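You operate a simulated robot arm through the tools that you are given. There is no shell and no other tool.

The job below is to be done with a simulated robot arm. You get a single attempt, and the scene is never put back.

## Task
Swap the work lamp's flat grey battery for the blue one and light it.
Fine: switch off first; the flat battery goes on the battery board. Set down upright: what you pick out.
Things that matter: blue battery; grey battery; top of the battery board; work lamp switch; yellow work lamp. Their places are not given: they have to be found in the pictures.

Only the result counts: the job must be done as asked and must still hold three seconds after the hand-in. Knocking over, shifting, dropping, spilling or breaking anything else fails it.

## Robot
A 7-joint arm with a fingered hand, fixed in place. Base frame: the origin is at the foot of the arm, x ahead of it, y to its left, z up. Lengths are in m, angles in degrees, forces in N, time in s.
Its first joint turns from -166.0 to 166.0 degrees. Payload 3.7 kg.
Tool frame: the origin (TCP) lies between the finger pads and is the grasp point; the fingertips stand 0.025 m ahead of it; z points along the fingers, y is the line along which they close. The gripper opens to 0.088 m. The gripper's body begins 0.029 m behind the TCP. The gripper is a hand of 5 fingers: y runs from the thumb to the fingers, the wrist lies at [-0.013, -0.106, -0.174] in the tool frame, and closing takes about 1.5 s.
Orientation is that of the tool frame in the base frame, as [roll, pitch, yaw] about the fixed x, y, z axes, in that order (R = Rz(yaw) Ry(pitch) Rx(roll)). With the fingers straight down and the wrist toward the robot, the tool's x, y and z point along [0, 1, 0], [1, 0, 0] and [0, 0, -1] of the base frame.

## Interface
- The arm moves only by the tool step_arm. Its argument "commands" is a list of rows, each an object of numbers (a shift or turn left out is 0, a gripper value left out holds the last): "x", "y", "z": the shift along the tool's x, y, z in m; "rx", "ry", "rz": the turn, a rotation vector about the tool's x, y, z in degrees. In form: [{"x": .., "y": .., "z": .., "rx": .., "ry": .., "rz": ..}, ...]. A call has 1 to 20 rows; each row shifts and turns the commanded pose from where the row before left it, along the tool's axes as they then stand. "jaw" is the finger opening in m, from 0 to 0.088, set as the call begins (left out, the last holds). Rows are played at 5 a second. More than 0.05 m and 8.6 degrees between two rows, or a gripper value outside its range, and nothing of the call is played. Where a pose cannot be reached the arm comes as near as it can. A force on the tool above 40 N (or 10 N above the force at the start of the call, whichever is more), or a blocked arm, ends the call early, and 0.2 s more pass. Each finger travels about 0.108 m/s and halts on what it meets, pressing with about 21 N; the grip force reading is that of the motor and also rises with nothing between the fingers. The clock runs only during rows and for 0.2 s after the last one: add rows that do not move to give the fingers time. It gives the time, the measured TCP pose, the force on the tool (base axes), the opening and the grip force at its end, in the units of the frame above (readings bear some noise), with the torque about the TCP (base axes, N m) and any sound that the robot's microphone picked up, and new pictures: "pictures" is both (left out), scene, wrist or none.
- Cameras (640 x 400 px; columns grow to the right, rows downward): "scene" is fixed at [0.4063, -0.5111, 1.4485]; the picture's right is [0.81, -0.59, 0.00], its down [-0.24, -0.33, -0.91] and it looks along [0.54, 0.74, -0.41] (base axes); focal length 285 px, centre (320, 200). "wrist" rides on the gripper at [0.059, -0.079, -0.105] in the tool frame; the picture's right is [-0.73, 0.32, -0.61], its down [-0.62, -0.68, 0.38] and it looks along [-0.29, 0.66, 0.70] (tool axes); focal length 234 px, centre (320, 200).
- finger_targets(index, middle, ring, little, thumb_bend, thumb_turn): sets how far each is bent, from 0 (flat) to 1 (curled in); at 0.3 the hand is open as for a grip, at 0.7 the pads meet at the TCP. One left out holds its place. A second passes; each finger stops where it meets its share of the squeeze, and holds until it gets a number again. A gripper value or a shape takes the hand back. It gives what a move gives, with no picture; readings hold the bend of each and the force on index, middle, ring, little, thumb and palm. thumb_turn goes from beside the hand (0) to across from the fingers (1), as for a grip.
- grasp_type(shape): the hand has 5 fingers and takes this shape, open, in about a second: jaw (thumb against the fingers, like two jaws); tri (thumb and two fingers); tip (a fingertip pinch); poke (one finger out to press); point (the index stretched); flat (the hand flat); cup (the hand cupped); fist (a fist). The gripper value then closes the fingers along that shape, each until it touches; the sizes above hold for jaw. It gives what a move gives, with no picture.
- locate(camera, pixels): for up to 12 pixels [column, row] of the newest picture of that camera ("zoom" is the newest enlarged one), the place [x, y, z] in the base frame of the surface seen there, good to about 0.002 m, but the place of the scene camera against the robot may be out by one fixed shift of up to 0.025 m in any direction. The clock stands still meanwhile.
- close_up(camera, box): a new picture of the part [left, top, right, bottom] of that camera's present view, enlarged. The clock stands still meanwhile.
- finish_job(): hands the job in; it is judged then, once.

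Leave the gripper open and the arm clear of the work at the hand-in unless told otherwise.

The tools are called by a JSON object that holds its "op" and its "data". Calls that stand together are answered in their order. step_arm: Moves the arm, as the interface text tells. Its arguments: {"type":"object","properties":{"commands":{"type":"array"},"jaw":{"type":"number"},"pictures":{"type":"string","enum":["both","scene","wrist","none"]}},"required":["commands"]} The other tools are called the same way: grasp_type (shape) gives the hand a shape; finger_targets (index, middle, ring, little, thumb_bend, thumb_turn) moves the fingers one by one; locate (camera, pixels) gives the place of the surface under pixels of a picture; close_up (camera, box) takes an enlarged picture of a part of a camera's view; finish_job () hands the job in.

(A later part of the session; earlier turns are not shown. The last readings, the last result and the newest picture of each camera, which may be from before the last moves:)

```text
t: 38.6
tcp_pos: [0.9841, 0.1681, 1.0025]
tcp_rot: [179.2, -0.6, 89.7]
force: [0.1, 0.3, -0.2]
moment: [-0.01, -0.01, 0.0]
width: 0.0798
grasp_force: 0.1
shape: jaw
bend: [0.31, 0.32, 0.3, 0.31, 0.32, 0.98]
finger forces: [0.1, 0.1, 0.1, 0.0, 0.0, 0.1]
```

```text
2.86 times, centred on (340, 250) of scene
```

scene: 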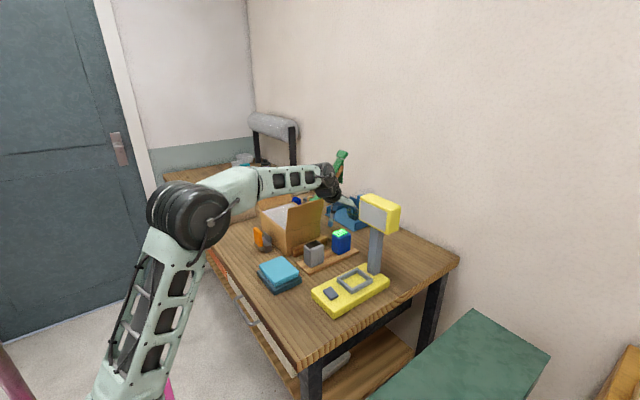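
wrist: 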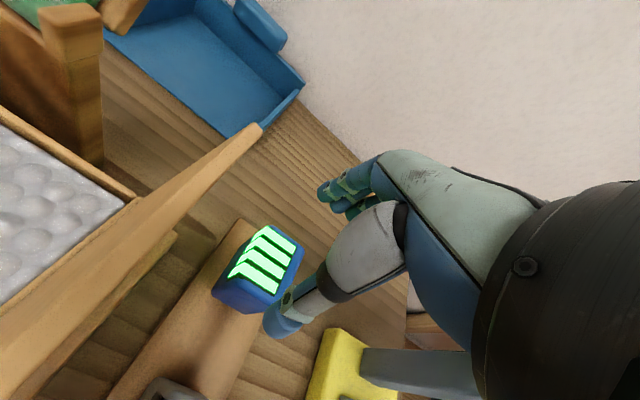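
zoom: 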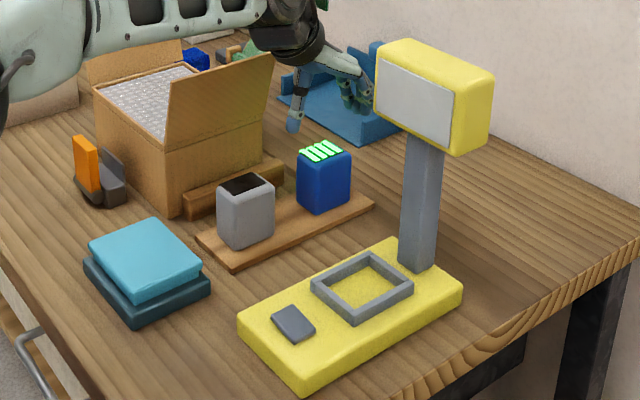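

Everything is exactly where it was (box corner (180,217), flap corners (168,83)/(272,55) match). The mounted camera side of the hand met the flap's top edge. I'll tilt the hand 15° about its closing axis (tool y) so its camera side swings up and away from the flap while the finger pads stay parallel to the battery's ±x faces; I also undo the ~1° orientation error picked up.

{"op": "step_arm", "data": {"commands": [{"rx": 0.8, "ry": 3.6, "rz": -0.3}, {"ry": 3.6}, {"ry": 3.6}, {"ry": 3.6}, {}, {}], "jaw": 0.084}}

{"op": "close_up", "data": {"camera": "scene", "box": [280, 170, 400, 280]}}

```text
t: 40.0
tcp_pos: [0.9832, 0.1674, 1.0015]
tcp_rot: [179.9, -15.0, 90.0]
force: [0.0, -0.6, 0.5]
moment: [0.02, 0.01, -0.03]
width: 0.0835
grasp_force: 0.0
shape: jaw
bend: [0.31, 0.31, 0.3, 0.31, 0.31, 0.98]
finger forces: [0.1, 0.0, 0.0, 0.0, 0.1, 0.1]
```

scene: 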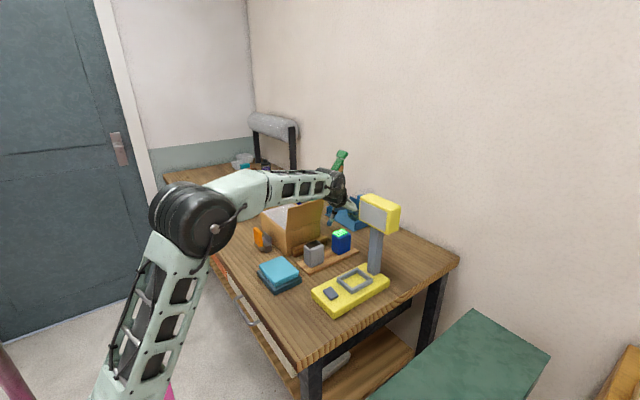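
wrist: 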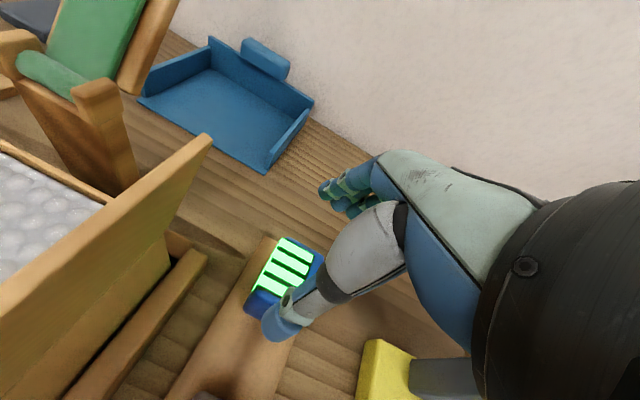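

```text
3.64 times, centred on (340, 225) of scene
```

zoom: 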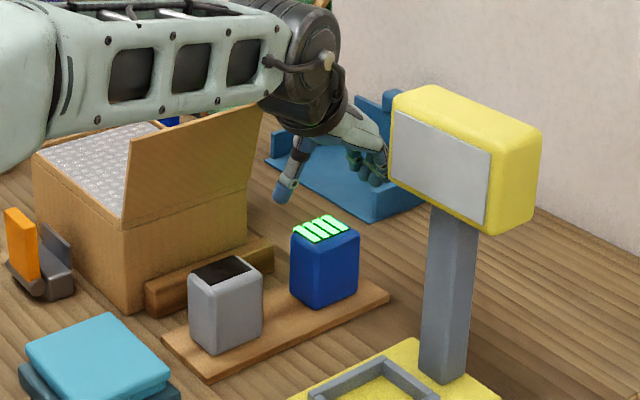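

Tilt achieved ([180,−15,90]). I descend straight down (in tilted tool axes: x −0.2588·d, z +0.9659·d), first 40 mm, watching the force.

{"op": "step_arm", "data": {"commands": [{"x": -0.0026, "z": 0.0097}, {"x": -0.0026, "z": 0.0097}, {"x": -0.0026, "z": 0.0097}, {"x": -0.0026, "z": 0.0097, "y": -0.001}, {}]}}

{"op": "close_up", "data": {"camera": "wrist", "box": [200, 140, 400, 350]}}

{"op": "close_up", "data": {"camera": "scene", "box": [280, 180, 400, 280]}}

```text
t: 41.2
tcp_pos: [0.9823, 0.1681, 0.9615]
tcp_rot: [-179.9, -14.9, 90.0]
force: [0.3, 0.5, 0.6]
moment: [-0.02, 0.05, 0.01]
width: 0.0838
grasp_force: 0.1
shape: jaw
bend: [0.31, 0.31, 0.3, 0.31, 0.31, 0.98]
finger forces: [0.0, 0.0, 0.0, 0.0, 0.0, 0.0]
```

scene: 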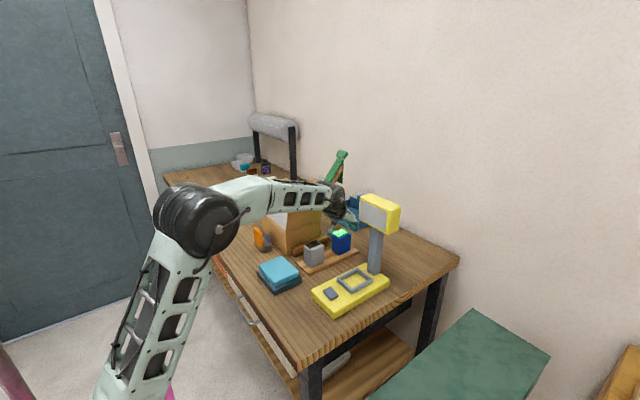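
wrist: 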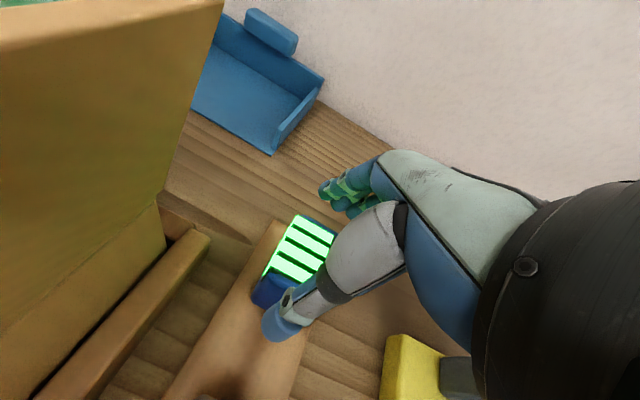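

```text
1.90 times, centred on (300, 245) of wrist
```

zoom: 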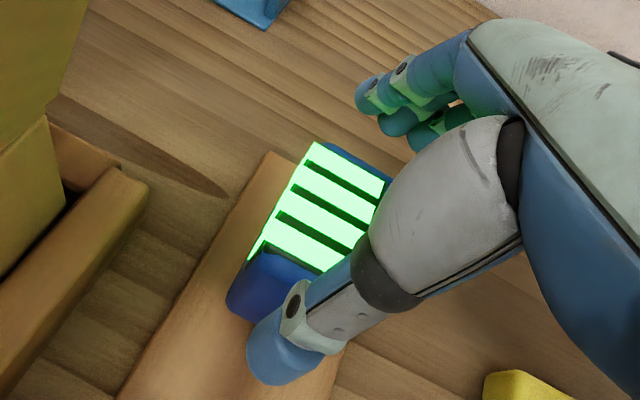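

```text
4.00 times, centred on (340, 230) of scene
```

zoom: 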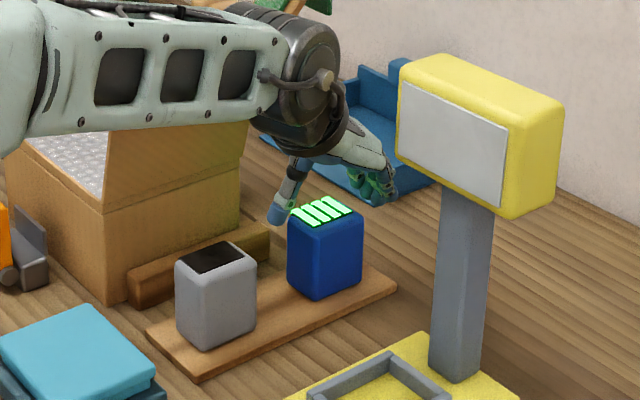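

No contact so far. I check thumb and finger tips against the battery faces.

{"op": "locate", "data": {"camera": "wrist", "pixels": [[270, 335], [275, 320], [300, 325], [325, 192], [338, 200], [352, 210], [262, 295], [280, 290], [300, 240], [60, 30], [215, 20], [150, 100]]}}

```text
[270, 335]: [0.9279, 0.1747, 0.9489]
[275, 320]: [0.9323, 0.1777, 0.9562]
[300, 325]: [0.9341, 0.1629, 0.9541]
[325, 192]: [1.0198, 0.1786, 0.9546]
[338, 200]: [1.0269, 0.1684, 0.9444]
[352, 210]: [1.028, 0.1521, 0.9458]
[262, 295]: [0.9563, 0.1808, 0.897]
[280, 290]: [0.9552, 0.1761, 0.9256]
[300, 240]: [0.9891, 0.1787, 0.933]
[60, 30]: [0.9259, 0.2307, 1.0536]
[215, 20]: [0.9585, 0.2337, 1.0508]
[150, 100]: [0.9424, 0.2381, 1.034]
```

Thumb and fingers straddle the battery with room. I descend the remaining 34 mm to TCP z≈0.927.

{"op": "step_arm", "data": {"commands": [{"x": -0.0026, "z": 0.0097}, {"x": -0.0026, "z": 0.0097}, {"x": -0.0026, "z": 0.0097}, {"x": -0.0011, "z": 0.0042}, {}]}}

{"op": "close_up", "data": {"camera": "scene", "box": [290, 190, 390, 280]}}

```text
t: 42.4
tcp_pos: [0.983, 0.1678, 0.9268]
tcp_rot: [-179.9, -14.9, 90.0]
force: [-0.5, -0.4, 0.0]
moment: [-0.01, 0.01, -0.01]
width: 0.0834
grasp_force: 0.0
shape: jaw
bend: [0.31, 0.31, 0.3, 0.31, 0.31, 0.98]
finger forces: [0.1, 0.0, 0.1, 0.0, 0.1, 0.0]
```

scene: 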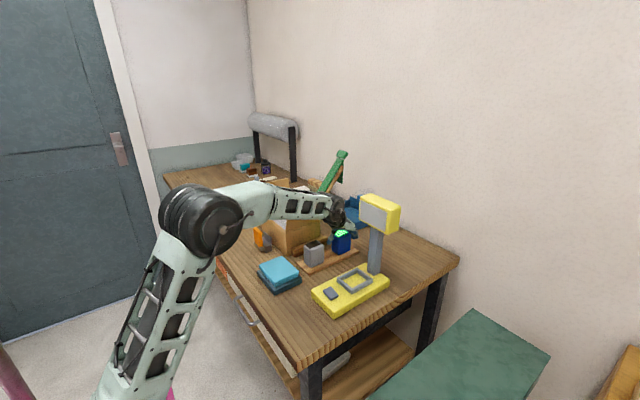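
wrist: 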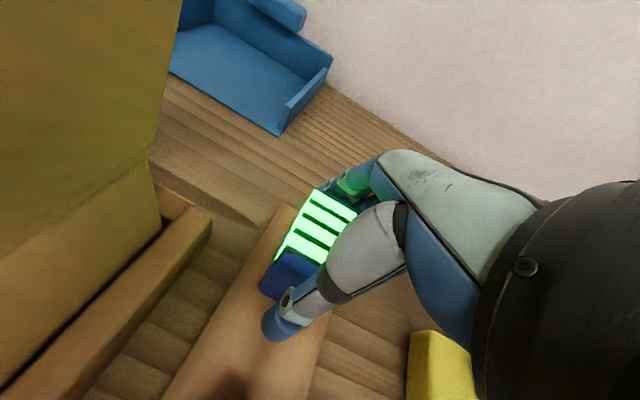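

```text
4.44 times, centred on (340, 235) of scene
```

zoom: 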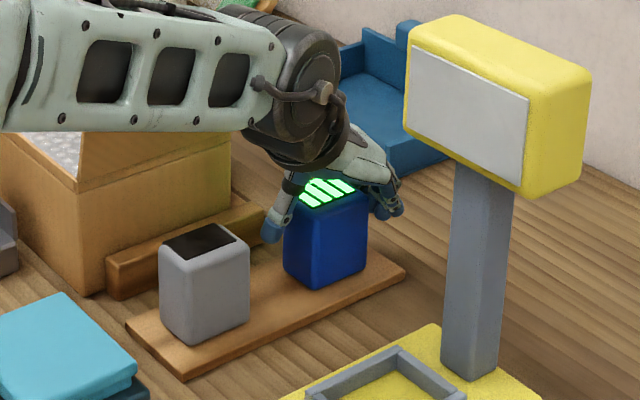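

No contact. I lower 3 mm more for a firmer hold, then close the grip.

{"op": "step_arm", "data": {"commands": [{"x": -0.0008, "z": 0.0029}, {}], "pictures": "none"}}

{"op": "step_arm", "data": {"commands": [{}, {}, {}, {}, {}, {}, {}], "jaw": 0.045}}

{"op": "close_up", "data": {"camera": "scene", "box": [290, 190, 390, 280]}}

{"op": "close_up", "data": {"camera": "wrist", "box": [200, 140, 400, 350]}}

```text
t: 43.0
tcp_pos: [0.983, 0.1684, 0.9231]
tcp_rot: [-180.0, -14.9, 90.0]
force: [1.0, -0.3, 0.3]
moment: [0.01, 0.04, 0.01]
width: 0.0835
grasp_force: 0.2
shape: jaw
bend: [0.31, 0.31, 0.3, 0.31, 0.31, 0.98]
finger forces: [0.1, 0.1, 0.1, 0.0, 0.0, 0.0]
```

```text
t: 44.6
tcp_pos: [0.9825, 0.1684, 0.924]
tcp_rot: [180.0, -14.9, 90.0]
force: [-0.5, 0.9, -0.4]
moment: [0.0, 0.02, 0.01]
width: 0.0545
grasp_force: 21.4
shape: jaw
bend: [0.29, 0.4, 0.36, 0.41, 0.64, 1.0]
finger forces: [10.4, 5.6, 2.5, 0.0, 18.9, 0.0]
```

scene: 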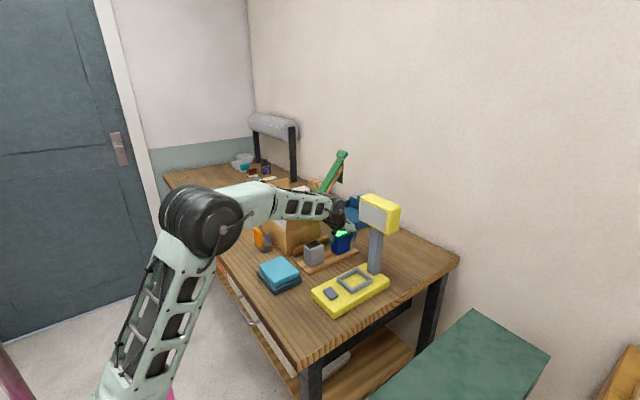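
wrist: 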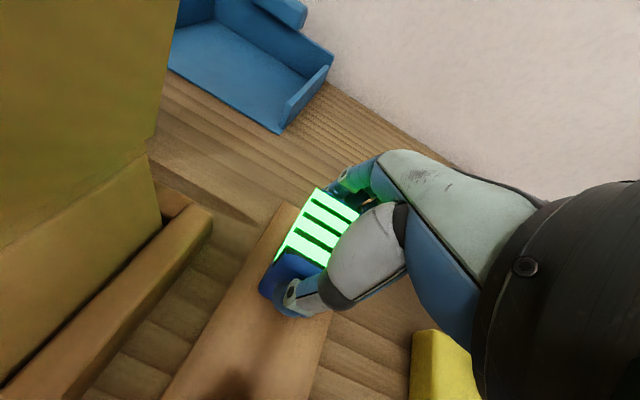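

```text
4.44 times, centred on (340, 235) of scene
```

zoom: 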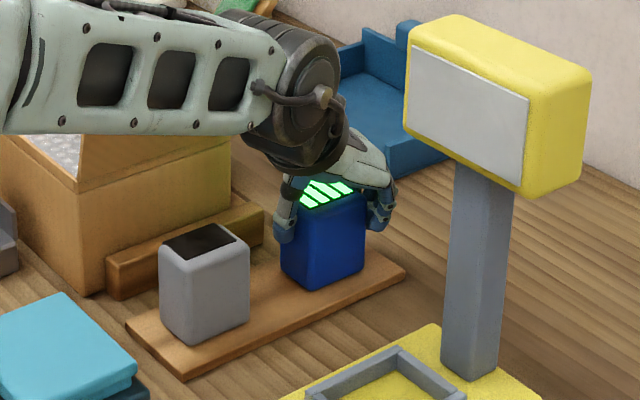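

```text
1.90 times, centred on (300, 245) of wrist
```

zoom: 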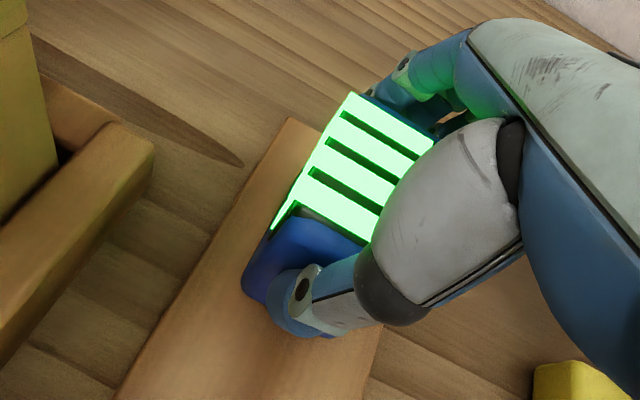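

Gripped just as with the grey one (thumb 19 N, index 10, middle 6, ring 2.5). I lift straight up 20 mm and check.

{"op": "step_arm", "data": {"commands": [{"x": 0.0008, "z": -0.0029}, {"x": 0.001, "z": -0.0039}, {"x": 0.0016, "z": -0.0058}, {"x": 0.0018, "z": -0.0067}, {}]}}

{"op": "close_up", "data": {"camera": "scene", "box": [290, 190, 390, 280]}}

{"op": "close_up", "data": {"camera": "wrist", "box": [200, 140, 400, 350]}}

```text
t: 45.8
tcp_pos: [0.9826, 0.168, 0.9435]
tcp_rot: [180.0, -14.8, 90.0]
force: [-0.8, 0.1, -3.3]
moment: [0.02, 0.01, -0.02]
width: 0.0547
grasp_force: 21.5
shape: jaw
bend: [0.29, 0.4, 0.36, 0.41, 0.64, 1.0]
finger forces: [10.6, 5.7, 2.5, 0.0, 18.9, 0.0]
```

scene: 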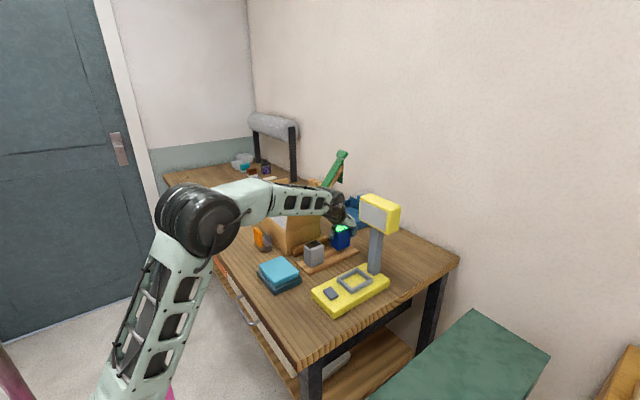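
wrist: 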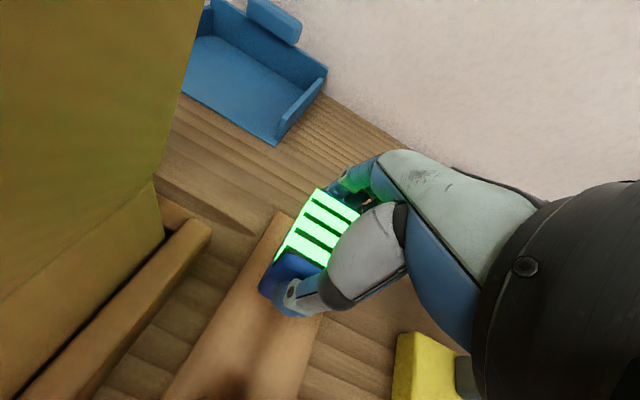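

```text
4.44 times, centred on (340, 235) of scene
```

zoom: 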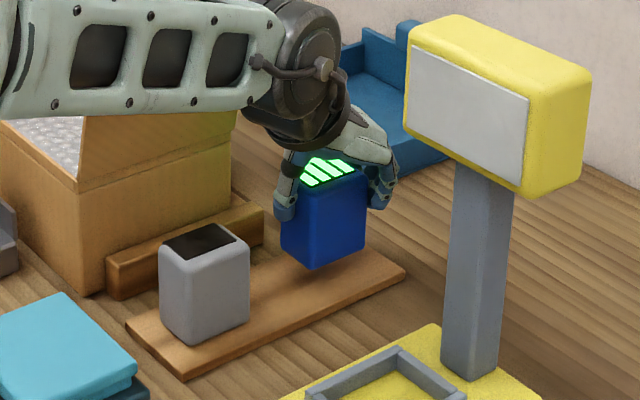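

```text
1.90 times, centred on (300, 245) of wrist
```

zoom: 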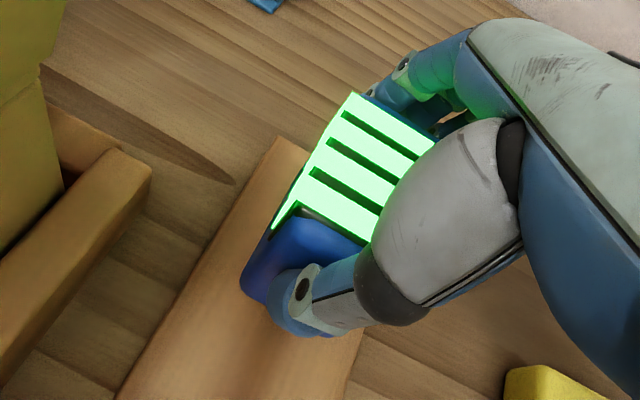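

The blue battery is held and hanging freely. I locate its surfaces to get its exact place relative to the TCP.

{"op": "locate", "data": {"camera": "zoom", "pixels": [[300, 230], [350, 245], [260, 270], [255, 290], [275, 250], [340, 225], [320, 170], [352, 100], [420, 135], [400, 110], [272, 240], [310, 150]]}}

```text
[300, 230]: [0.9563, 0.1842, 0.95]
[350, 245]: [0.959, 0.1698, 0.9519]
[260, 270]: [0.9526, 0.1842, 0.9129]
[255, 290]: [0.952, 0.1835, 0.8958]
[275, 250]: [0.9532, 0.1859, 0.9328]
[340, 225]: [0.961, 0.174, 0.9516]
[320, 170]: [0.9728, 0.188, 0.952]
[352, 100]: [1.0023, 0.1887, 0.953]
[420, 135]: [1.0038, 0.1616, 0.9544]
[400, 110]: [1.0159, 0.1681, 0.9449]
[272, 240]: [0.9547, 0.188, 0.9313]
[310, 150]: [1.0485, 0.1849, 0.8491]
```

Blue battery in hand: centre ≈ TCP + (−0.001, −0.002), bottom ≈ 64 mm below the TCP. Now I raise it 87 mm and back off toward the robot, away from blue's spot and the lamp head.

{"op": "step_arm", "data": {"commands": [{"x": 0.0075, "z": -0.028}, {"x": 0.0075, "z": -0.028}, {"x": 0.0075, "z": -0.028}, {"y": -0.0272}, {"y": -0.0272}, {"y": -0.0272}, {"y": -0.0272}, {"y": -0.0272}, {"y": -0.0272}, {}]}}

```text
t: 48.0
tcp_pos: [0.8196, 0.1671, 1.0325]
tcp_rot: [-179.9, -15.0, 90.1]
force: [-0.1, 0.0, -3.0]
moment: [-0.02, 0.0, 0.01]
width: 0.0544
grasp_force: 20.9
shape: jaw
bend: [0.29, 0.4, 0.36, 0.41, 0.64, 1.0]
finger forces: [10.8, 5.8, 2.6, 0.1, 19.0, 0.1]
```

scene: 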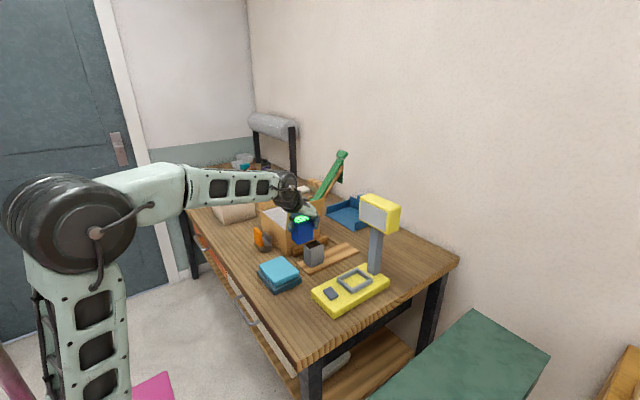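
wrist: 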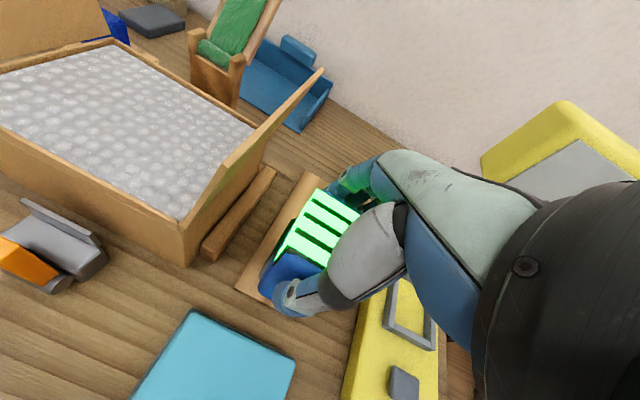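

The socket is visible to the right of the hand at wrist pixel (412,320). I zoom on it and locate the rim bars for the insertion target.

{"op": "close_up", "data": {"camera": "wrist", "box": [370, 270, 450, 350]}}

{"op": "close_up", "data": {"camera": "scene", "box": [320, 255, 390, 305]}}

```text
5.00 times, centred on (410, 310) of wrist
```

zoom: 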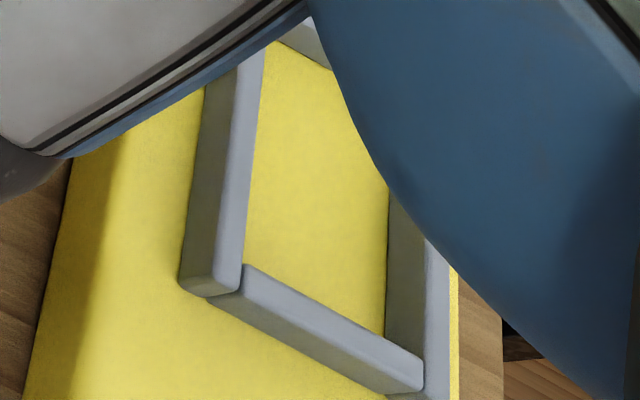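

```text
8.00 times, centred on (355, 280) of scene
```

zoom: 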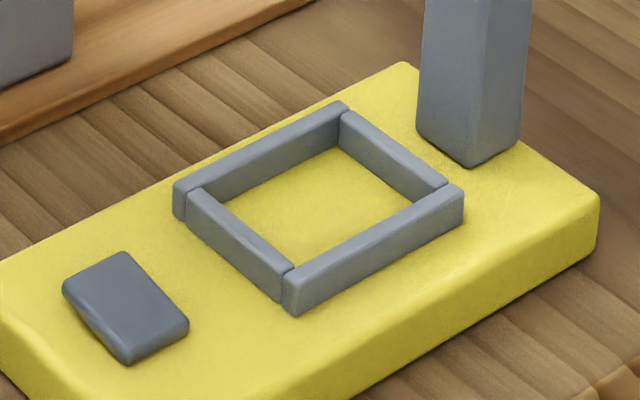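

{"op": "locate", "data": {"camera": "zoom", "pixels": [[262, 138], [372, 228], [240, 228], [393, 145], [200, 200], [280, 262], [355, 120], [435, 178], [320, 185], [125, 300], [590, 200], [402, 65]]}}

{"op": "locate", "data": {"camera": "wrist", "pixels": [[399, 290], [394, 315], [396, 322], [418, 339], [450, 335], [426, 325], [408, 300], [404, 375], [383, 330], [403, 300]]}}

```text
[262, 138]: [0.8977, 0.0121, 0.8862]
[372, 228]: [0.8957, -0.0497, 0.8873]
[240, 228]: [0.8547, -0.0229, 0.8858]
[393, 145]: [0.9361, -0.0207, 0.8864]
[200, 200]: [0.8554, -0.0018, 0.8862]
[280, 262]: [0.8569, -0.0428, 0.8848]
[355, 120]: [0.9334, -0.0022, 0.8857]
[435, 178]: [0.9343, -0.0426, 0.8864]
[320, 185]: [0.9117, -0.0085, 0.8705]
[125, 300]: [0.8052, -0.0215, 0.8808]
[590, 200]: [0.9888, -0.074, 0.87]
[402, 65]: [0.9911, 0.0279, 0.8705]
```

```text
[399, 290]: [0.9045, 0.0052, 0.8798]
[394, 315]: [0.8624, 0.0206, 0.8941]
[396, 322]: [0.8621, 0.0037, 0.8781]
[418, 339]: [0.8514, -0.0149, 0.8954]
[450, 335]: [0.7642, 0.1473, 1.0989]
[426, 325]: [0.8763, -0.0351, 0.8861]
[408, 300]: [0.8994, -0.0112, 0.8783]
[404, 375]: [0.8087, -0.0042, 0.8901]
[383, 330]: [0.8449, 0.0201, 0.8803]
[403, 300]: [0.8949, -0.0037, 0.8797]
```

Socket centre works out at ≈(0.890,−0.0085), inside ≈71 × 54 mm; clearances ±6 mm and ±4.5 mm. TCP target there is ≈(0.891,−0.0065). I carry the battery in −y (still back at x≈0.82), then lower to TCP z≈0.985.

{"op": "step_arm", "data": {"commands": [{"x": -0.024, "z": -0.0064}, {"x": -0.024, "z": -0.0064}, {"x": -0.024, "z": -0.0064}, {"x": -0.024, "z": -0.0064}, {"x": -0.024, "z": -0.0064}, {"x": -0.024, "z": -0.0064}, {"x": -0.0237, "z": -0.0064}, {"x": -0.0062, "z": 0.0232}, {"x": -0.0062, "z": 0.0232}, {}, {}]}}

{"op": "close_up", "data": {"camera": "wrist", "box": [180, 100, 400, 350]}}

{"op": "close_up", "data": {"camera": "scene", "box": [300, 190, 410, 310]}}

```text
t: 50.4
tcp_pos: [0.8188, -0.0069, 0.9837]
tcp_rot: [179.9, -14.9, 90.0]
force: [0.7, 0.1, -4.0]
moment: [0.02, 0.01, 0.03]
width: 0.0547
grasp_force: 20.9
shape: jaw
bend: [0.29, 0.4, 0.36, 0.41, 0.64, 0.99]
finger forces: [10.8, 5.7, 2.4, 0.0, 18.9, 0.0]
```

scene: 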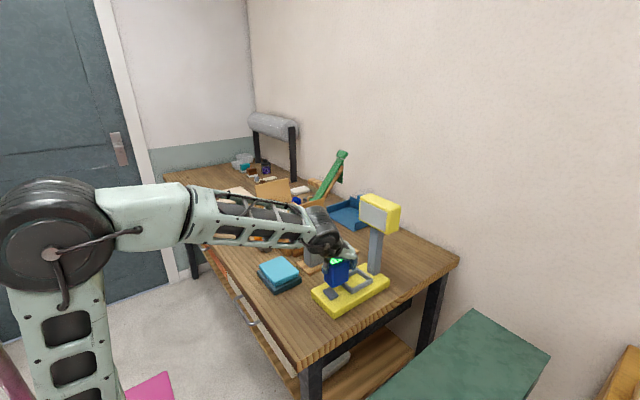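
wrist: 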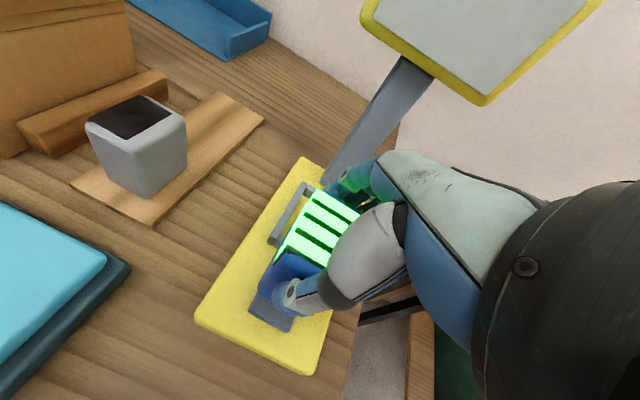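

```text
1.60 times, centred on (290, 225) of wrist
```

zoom: 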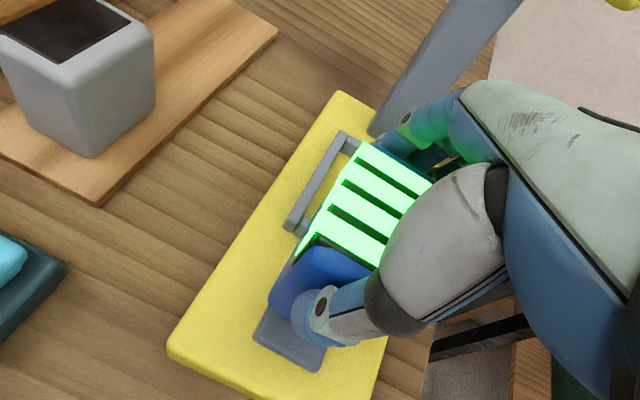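

```text
3.33 times, centred on (355, 250) of scene
```

zoom: 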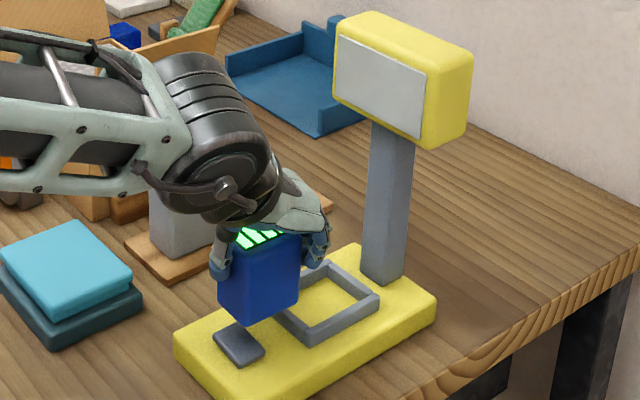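

The battery's bottom is ~25 mm above the rim. I move forward 72 mm over the socket.

{"op": "step_arm", "data": {"commands": [{"y": 0.018}, {"y": 0.018}, {"y": 0.018}, {"y": 0.018}, {}, {}]}}

{"op": "close_up", "data": {"camera": "wrist", "box": [180, 120, 400, 350]}}

{"op": "close_up", "data": {"camera": "scene", "box": [320, 220, 400, 300]}}

```text
t: 51.8
tcp_pos: [0.8922, -0.0061, 0.9839]
tcp_rot: [180.0, -15.0, 90.1]
force: [0.2, 0.5, -3.1]
moment: [0.01, -0.04, -0.03]
width: 0.0547
grasp_force: 21.4
shape: jaw
bend: [0.29, 0.4, 0.36, 0.41, 0.64, 0.99]
finger forces: [10.8, 5.7, 2.4, 0.1, 19.0, 0.0]
```

scene: 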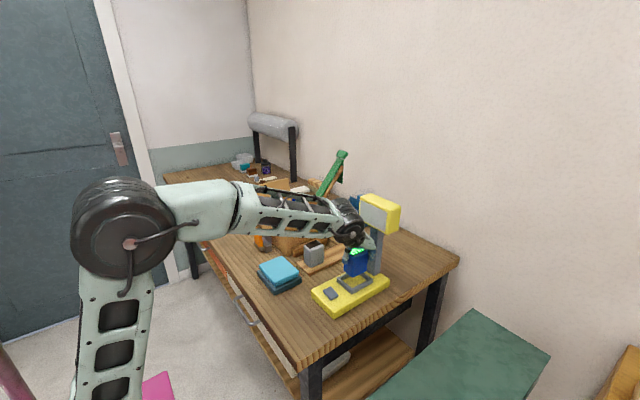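
wrist: 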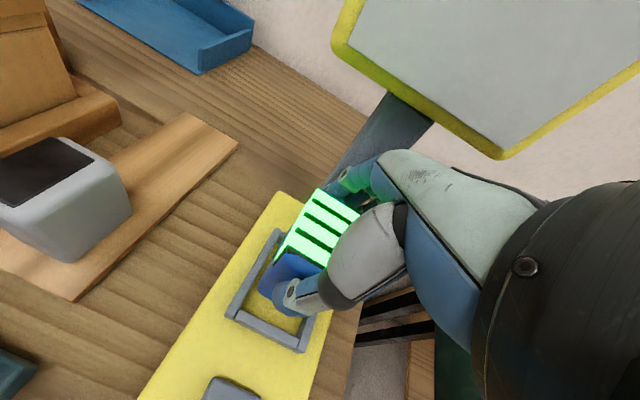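

```text
1.74 times, centred on (290, 235) of wrist
```

zoom: 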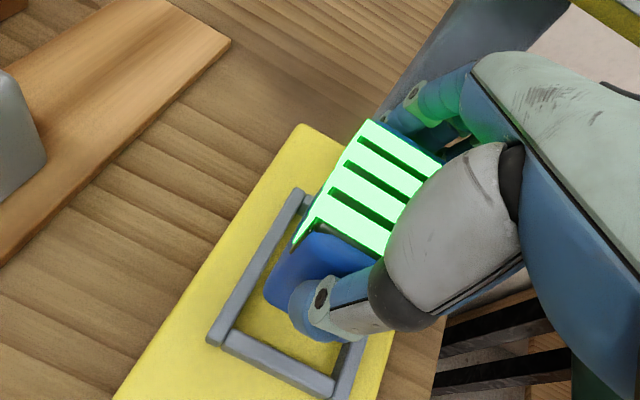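

```text
5.00 times, centred on (360, 260) of scene
```

zoom: 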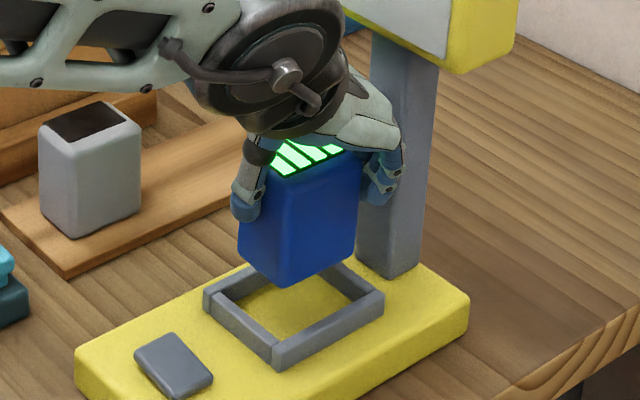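

I verify alignment by locating battery faces in both pictures.

{"op": "locate", "data": {"camera": "zoom", "pixels": [[260, 240], [265, 220], [280, 265], [310, 230], [340, 200], [345, 240], [300, 265], [255, 255], [350, 180], [320, 250]]}}

{"op": "locate", "data": {"camera": "wrist", "pixels": [[296, 267], [265, 283], [272, 268], [262, 290], [315, 195], [290, 235], [250, 268], [262, 326], [350, 210], [275, 255], [300, 210], [268, 292]]}}

```text
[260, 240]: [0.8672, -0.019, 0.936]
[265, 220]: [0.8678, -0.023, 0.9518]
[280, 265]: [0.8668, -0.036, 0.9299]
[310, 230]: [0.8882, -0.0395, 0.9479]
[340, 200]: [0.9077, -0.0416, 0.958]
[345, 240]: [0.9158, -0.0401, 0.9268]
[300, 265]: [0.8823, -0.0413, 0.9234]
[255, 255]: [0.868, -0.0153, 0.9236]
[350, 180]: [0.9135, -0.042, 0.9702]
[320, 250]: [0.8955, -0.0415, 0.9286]
```

```text
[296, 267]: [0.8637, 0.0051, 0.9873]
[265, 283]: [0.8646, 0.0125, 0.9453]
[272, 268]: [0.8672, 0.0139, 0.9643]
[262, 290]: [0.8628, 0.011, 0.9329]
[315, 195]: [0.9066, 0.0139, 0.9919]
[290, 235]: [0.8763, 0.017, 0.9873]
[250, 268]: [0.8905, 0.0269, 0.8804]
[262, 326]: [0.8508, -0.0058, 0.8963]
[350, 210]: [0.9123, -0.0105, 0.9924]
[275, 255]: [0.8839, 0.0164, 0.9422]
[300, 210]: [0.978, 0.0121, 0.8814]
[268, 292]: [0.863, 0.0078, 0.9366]
```

Aligned: gaps inside the socket ≈8/5 mm in x and ≈4.7/4.6 mm in y; the battery is vertical. I shift 1.5 mm back in x and descend 33 mm slowly, stopping above the floor.

{"op": "step_arm", "data": {"commands": [{"x": -0.0026, "y": -0.0015, "z": 0.0097}, {"x": -0.0026, "z": 0.0097}, {"x": -0.0013, "z": 0.0048}, {"x": -0.0013, "z": 0.0048}, {"x": -0.0008, "z": 0.0029}, {}]}}

{"op": "close_up", "data": {"camera": "scene", "box": [320, 220, 400, 300]}}

{"op": "close_up", "data": {"camera": "wrist", "box": [180, 120, 400, 350]}}

```text
t: 53.2
tcp_pos: [0.8897, -0.0074, 0.9498]
tcp_rot: [-180.0, -14.9, 90.0]
force: [0.2, -0.1, -2.5]
moment: [-0.01, 0.01, 0.0]
width: 0.0546
grasp_force: 20.9
shape: jaw
bend: [0.29, 0.4, 0.36, 0.41, 0.64, 0.99]
finger forces: [10.8, 5.7, 2.5, 0.1, 19.0, 0.0]
```

scene: 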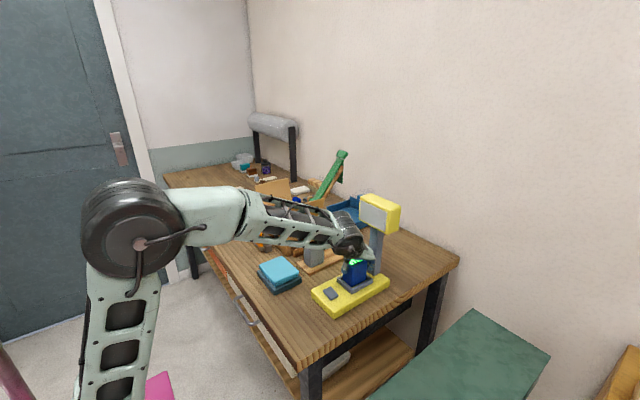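
wrist: 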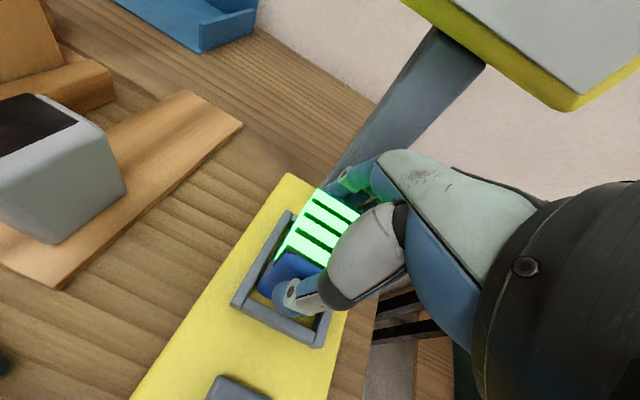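

```text
5.00 times, centred on (360, 260) of scene
```

zoom: 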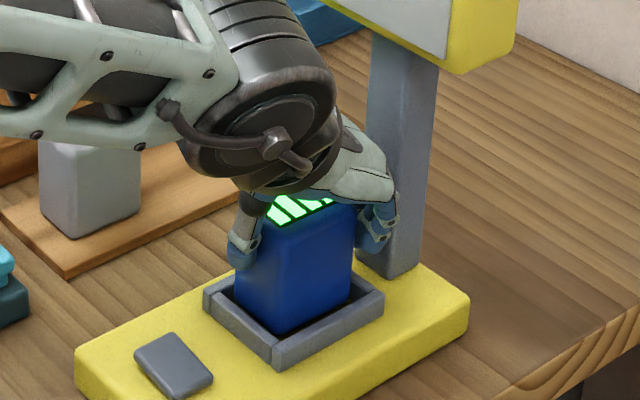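

```text
1.74 times, centred on (290, 235) of wrist
```

zoom: 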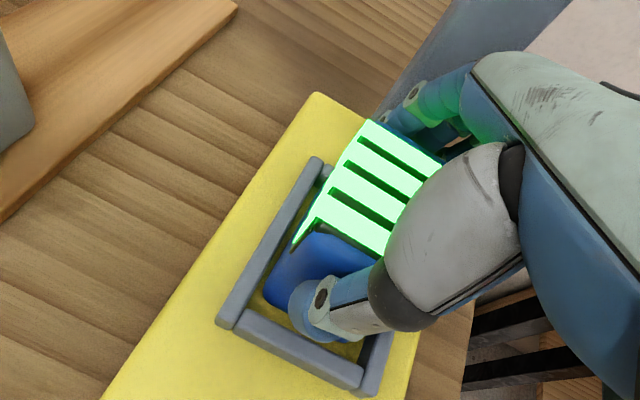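

The battery is inside the frame with no contact. About 6–7 mm remain; I lower in 1.5 mm steps.

{"op": "step_arm", "data": {"commands": [{"x": -0.0004, "z": 0.00145}, {"x": -0.0004, "z": 0.00145}, {"x": -0.0004, "z": 0.00145}, {}], "pictures": "none"}}

```text
t: 54.2
tcp_pos: [0.8902, -0.006, 0.9459]
tcp_rot: [180.0, -14.9, 90.0]
force: [-0.2, -0.4, -3.2]
moment: [0.0, 0.02, 0.0]
width: 0.0546
grasp_force: 21.3
shape: jaw
bend: [0.29, 0.4, 0.36, 0.41, 0.64, 0.99]
finger forces: [10.8, 5.6, 2.5, 0.0, 19.0, 0.0]
```

Still hanging. I continue with 1 mm steps.

{"op": "step_arm", "data": {"commands": [{"x": -0.00026, "z": 0.00097}, {"x": -0.00026, "z": 0.00097}, {}], "pictures": "none"}}

```text
t: 55.0
tcp_pos: [0.8888, -0.0052, 0.944]
tcp_rot: [-180.0, -15.1, 90.0]
force: [-0.7, 1.0, -0.7]
moment: [-0.03, -0.04, 0.03]
width: 0.0545
grasp_force: 21.4
shape: jaw
bend: [0.29, 0.4, 0.36, 0.41, 0.64, 0.99]
finger forces: [10.8, 5.8, 2.6, 0.0, 19.0, 0.0]
```

The force is almost zero, so the battery is just touching the socket floor. One more millimetre, then I look.

{"op": "step_arm", "data": {"commands": [{"x": -0.00026, "z": 0.00097}, {}]}}

{"op": "close_up", "data": {"camera": "scene", "box": [320, 220, 400, 300]}}

```text
t: 55.6
tcp_pos: [0.8907, -0.0066, 0.9444]
tcp_rot: [180.0, -15.0, 90.0]
force: [-1.1, 0.3, 4.4]
moment: [0.02, -0.08, 0.06]
width: 0.0545
grasp_force: 21.4
shape: jaw
bend: [0.29, 0.4, 0.36, 0.41, 0.64, 0.99]
finger forces: [10.6, 5.8, 2.7, 0.0, 19.4, 0.1]
```

scene: 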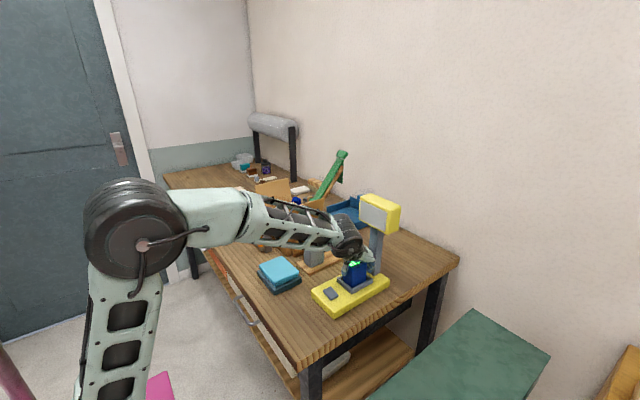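
wrist: 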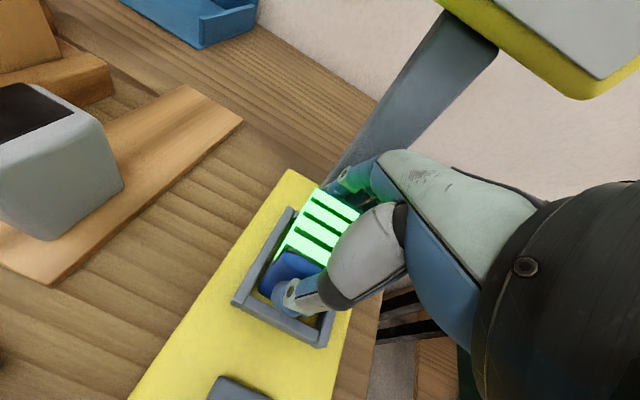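

```text
5.00 times, centred on (360, 260) of scene
```

zoom: 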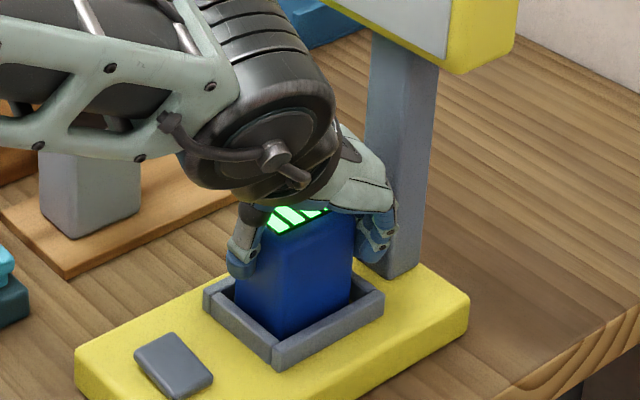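

The battery sits on the socket floor (4.4 N up). I open to 74 mm, which keeps the fingers clear of the post.

{"op": "step_arm", "data": {"commands": [{}, {}, {}, {}], "jaw": 0.074}}

{"op": "close_up", "data": {"camera": "scene", "box": [320, 220, 400, 300]}}

{"op": "close_up", "data": {"camera": "wrist", "box": [180, 120, 400, 350]}}

```text
t: 56.6
tcp_pos: [0.8897, -0.0064, 0.9438]
tcp_rot: [180.0, -14.9, 90.1]
force: [0.4, -0.7, -0.5]
moment: [0.02, -0.03, -0.01]
width: 0.0736
grasp_force: 0.1
shape: jaw
bend: [0.27, 0.33, 0.31, 0.32, 0.45, 0.99]
finger forces: [0.0, 0.0, 0.0, 0.1, 0.1, 0.0]
```

scene: 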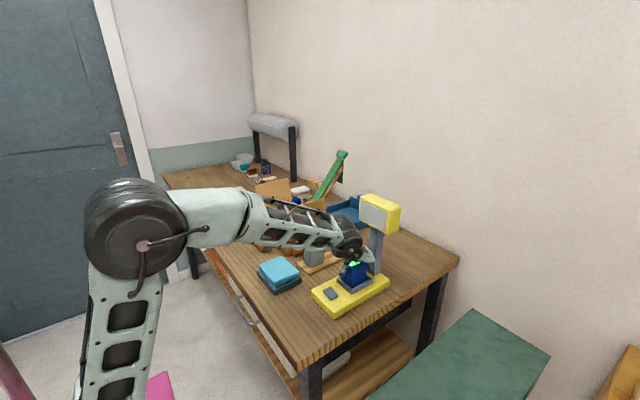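
wrist: 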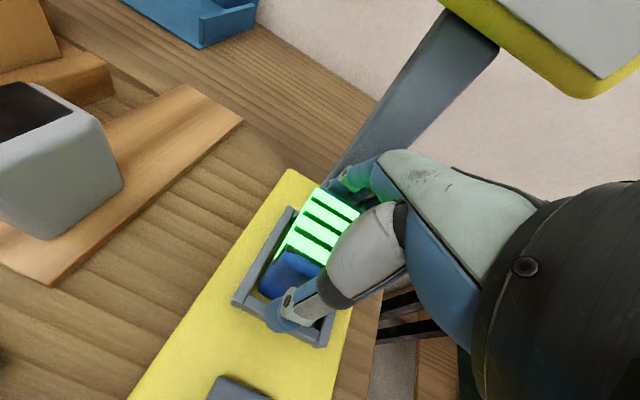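

```text
5.00 times, centred on (360, 260) of scene
```

zoom: 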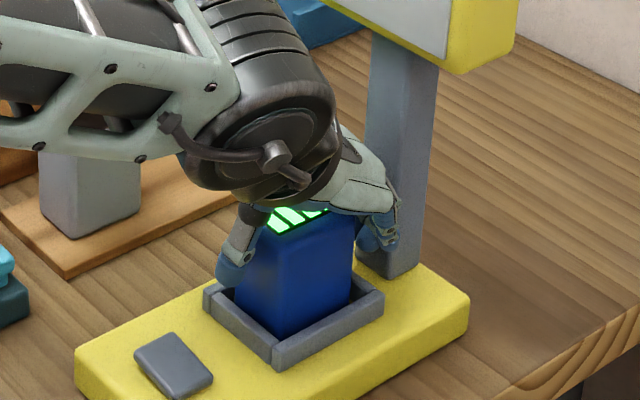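

```text
1.74 times, centred on (290, 235) of wrist
```

zoom: 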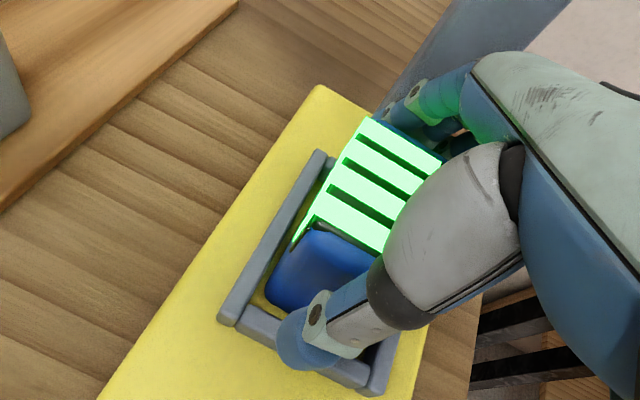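

Released with zero finger forces. I rise straight up 47 mm slowly, so the tips clear the battery top.

{"op": "step_arm", "data": {"commands": [{"x": 0.0013, "z": -0.0048}, {"x": 0.0018, "z": -0.0068}, {"x": 0.0026, "z": -0.0097}, {"x": 0.0032, "z": -0.0121}, {"x": 0.0032, "z": -0.0121}, {}]}}

{"op": "close_up", "data": {"camera": "scene", "box": [320, 220, 400, 300]}}

```text
t: 58.0
tcp_pos: [0.8889, -0.0049, 0.9908]
tcp_rot: [-180.0, -15.0, 89.9]
force: [0.1, 0.0, -0.6]
moment: [0.0, -0.01, -0.02]
width: 0.0736
grasp_force: 0.0
shape: jaw
bend: [0.27, 0.33, 0.31, 0.32, 0.45, 0.99]
finger forces: [0.0, 0.0, 0.0, 0.1, 0.0, 0.1]
```

scene: 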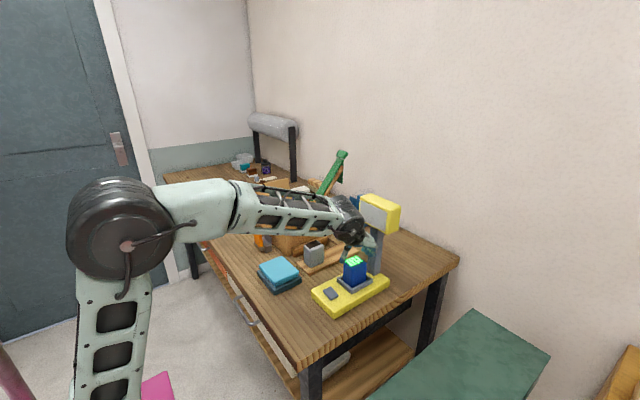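
wrist: 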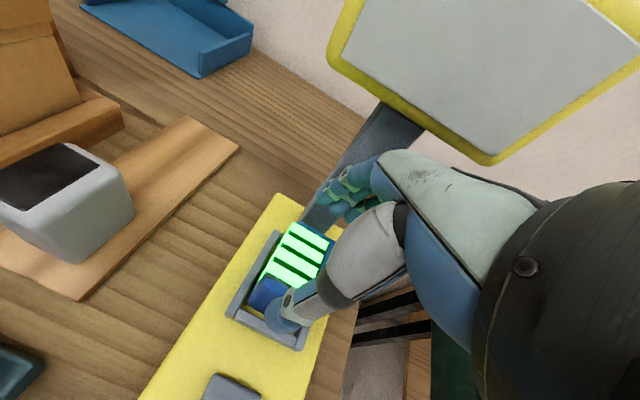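

```text
5.00 times, centred on (360, 260) of scene
```

zoom: 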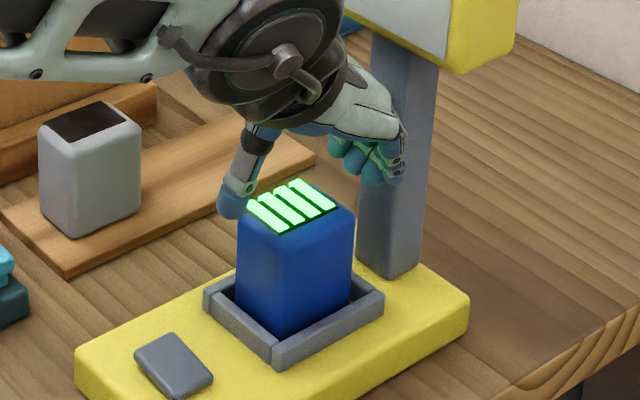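

The blue battery stands upright in the socket. I raise 8 mm more, back off 0.095 m in −x, then go up and undo the tilt.

{"op": "step_arm", "data": {"commands": [{"x": 0.0021, "z": -0.0077}, {"y": -0.024}, {"y": -0.024}, {"y": -0.024}, {"y": -0.022}, {"x": 0.0091, "z": -0.0338}, {"x": 0.0091, "z": -0.0338}, {"ry": -5.0}, {"ry": -5.0}, {"ry": -5.0}, {}]}}

{"op": "grasp_type", "data": {"shape": "poke"}}

```text
t: 60.4
tcp_pos: [0.7963, -0.0065, 1.0683]
tcp_rot: [-180.0, 0.2, 90.0]
force: [-0.2, -0.6, 0.4]
moment: [0.0, 0.02, -0.03]
width: 0.0739
grasp_force: 0.1
shape: jaw
bend: [0.27, 0.33, 0.31, 0.32, 0.45, 0.99]
finger forces: [0.0, 0.0, 0.1, 0.0, 0.1, 0.0]
```

scene: 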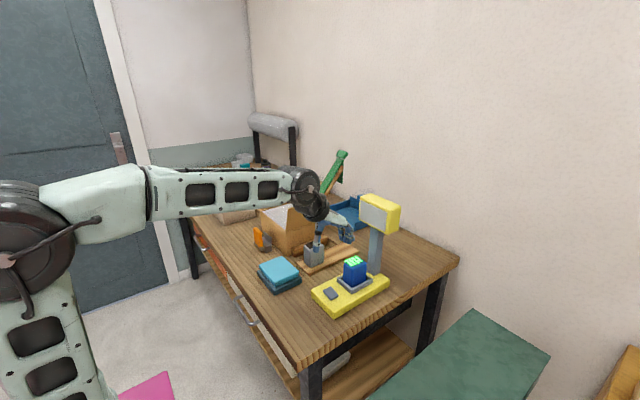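
wrist: 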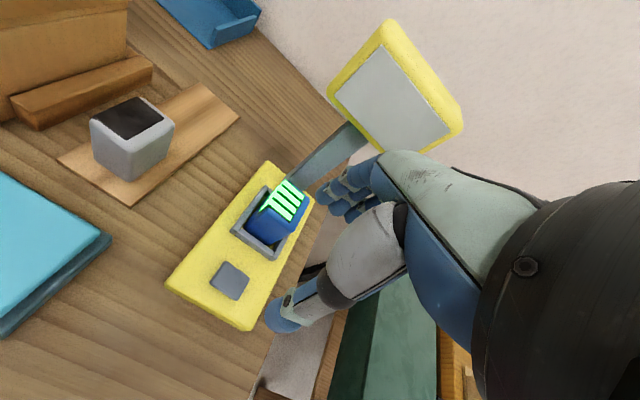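

```text
t: 61.3
tcp_pos: [0.796, -0.0066, 1.069]
tcp_rot: [180.0, 0.0, 90.0]
force: [0.5, 0.1, -0.6]
moment: [0.0, 0.02, 0.01]
width: 0.0
grasp_force: 0.1
shape: poke
bend: [0.7, 0.7, 0.99, 0.99, 1.0, 1.0]
finger forces: [0.0, 0.0, 0.1, 0.1, 0.0, 0.0]
```

The lamp is still dark with the full battery inserted, which confirms the switch is off. Now in poke shape, I turn the hand +90° about tool z again (wrist to +y side).

{"op": "step_arm", "data": {"commands": [{"rz": 8.2}, {"rz": 8.2}, {"rz": 8.2}, {"rz": 8.2}, {"rz": 8.2}, {"rz": 8.2}, {"rz": 8.2}, {"rz": 8.2}, {"rz": 8.2}, {"rz": 8.2}, {"rz": 8.0}, {}, {}]}}

{"op": "close_up", "data": {"camera": "wrist", "box": [60, 160, 320, 360]}}

```text
t: 64.1
tcp_pos: [0.7962, -0.0056, 1.0671]
tcp_rot: [180.0, 0.0, 0.1]
force: [-0.3, -0.8, 0.4]
moment: [-0.01, 0.0, -0.05]
width: 0.0
grasp_force: 0.1
shape: poke
bend: [0.7, 0.7, 0.99, 0.99, 1.0, 1.0]
finger forces: [0.0, 0.1, 0.1, 0.0, 0.1, 0.0]
```

scene: 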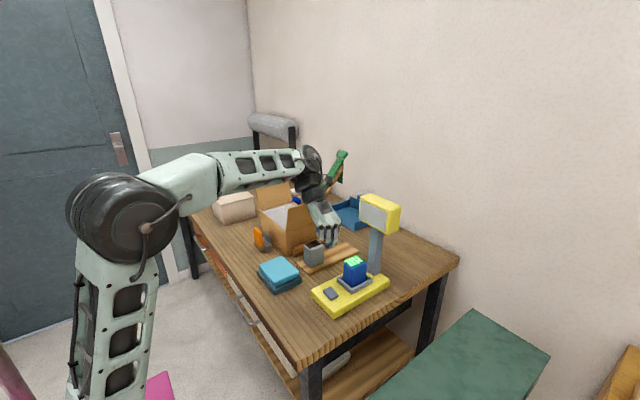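
wrist: 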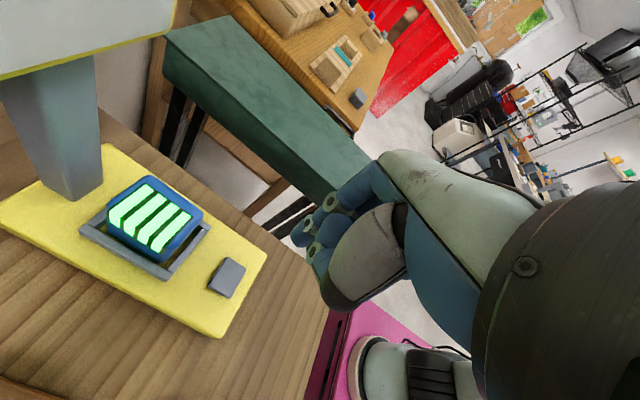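

```text
2.00 times, centred on (190, 260) of wrist
```

zoom: 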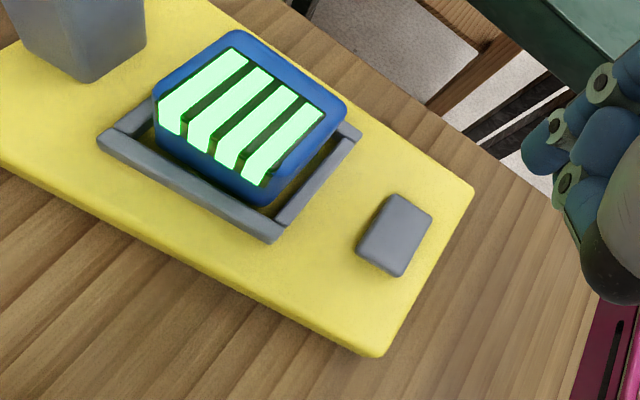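

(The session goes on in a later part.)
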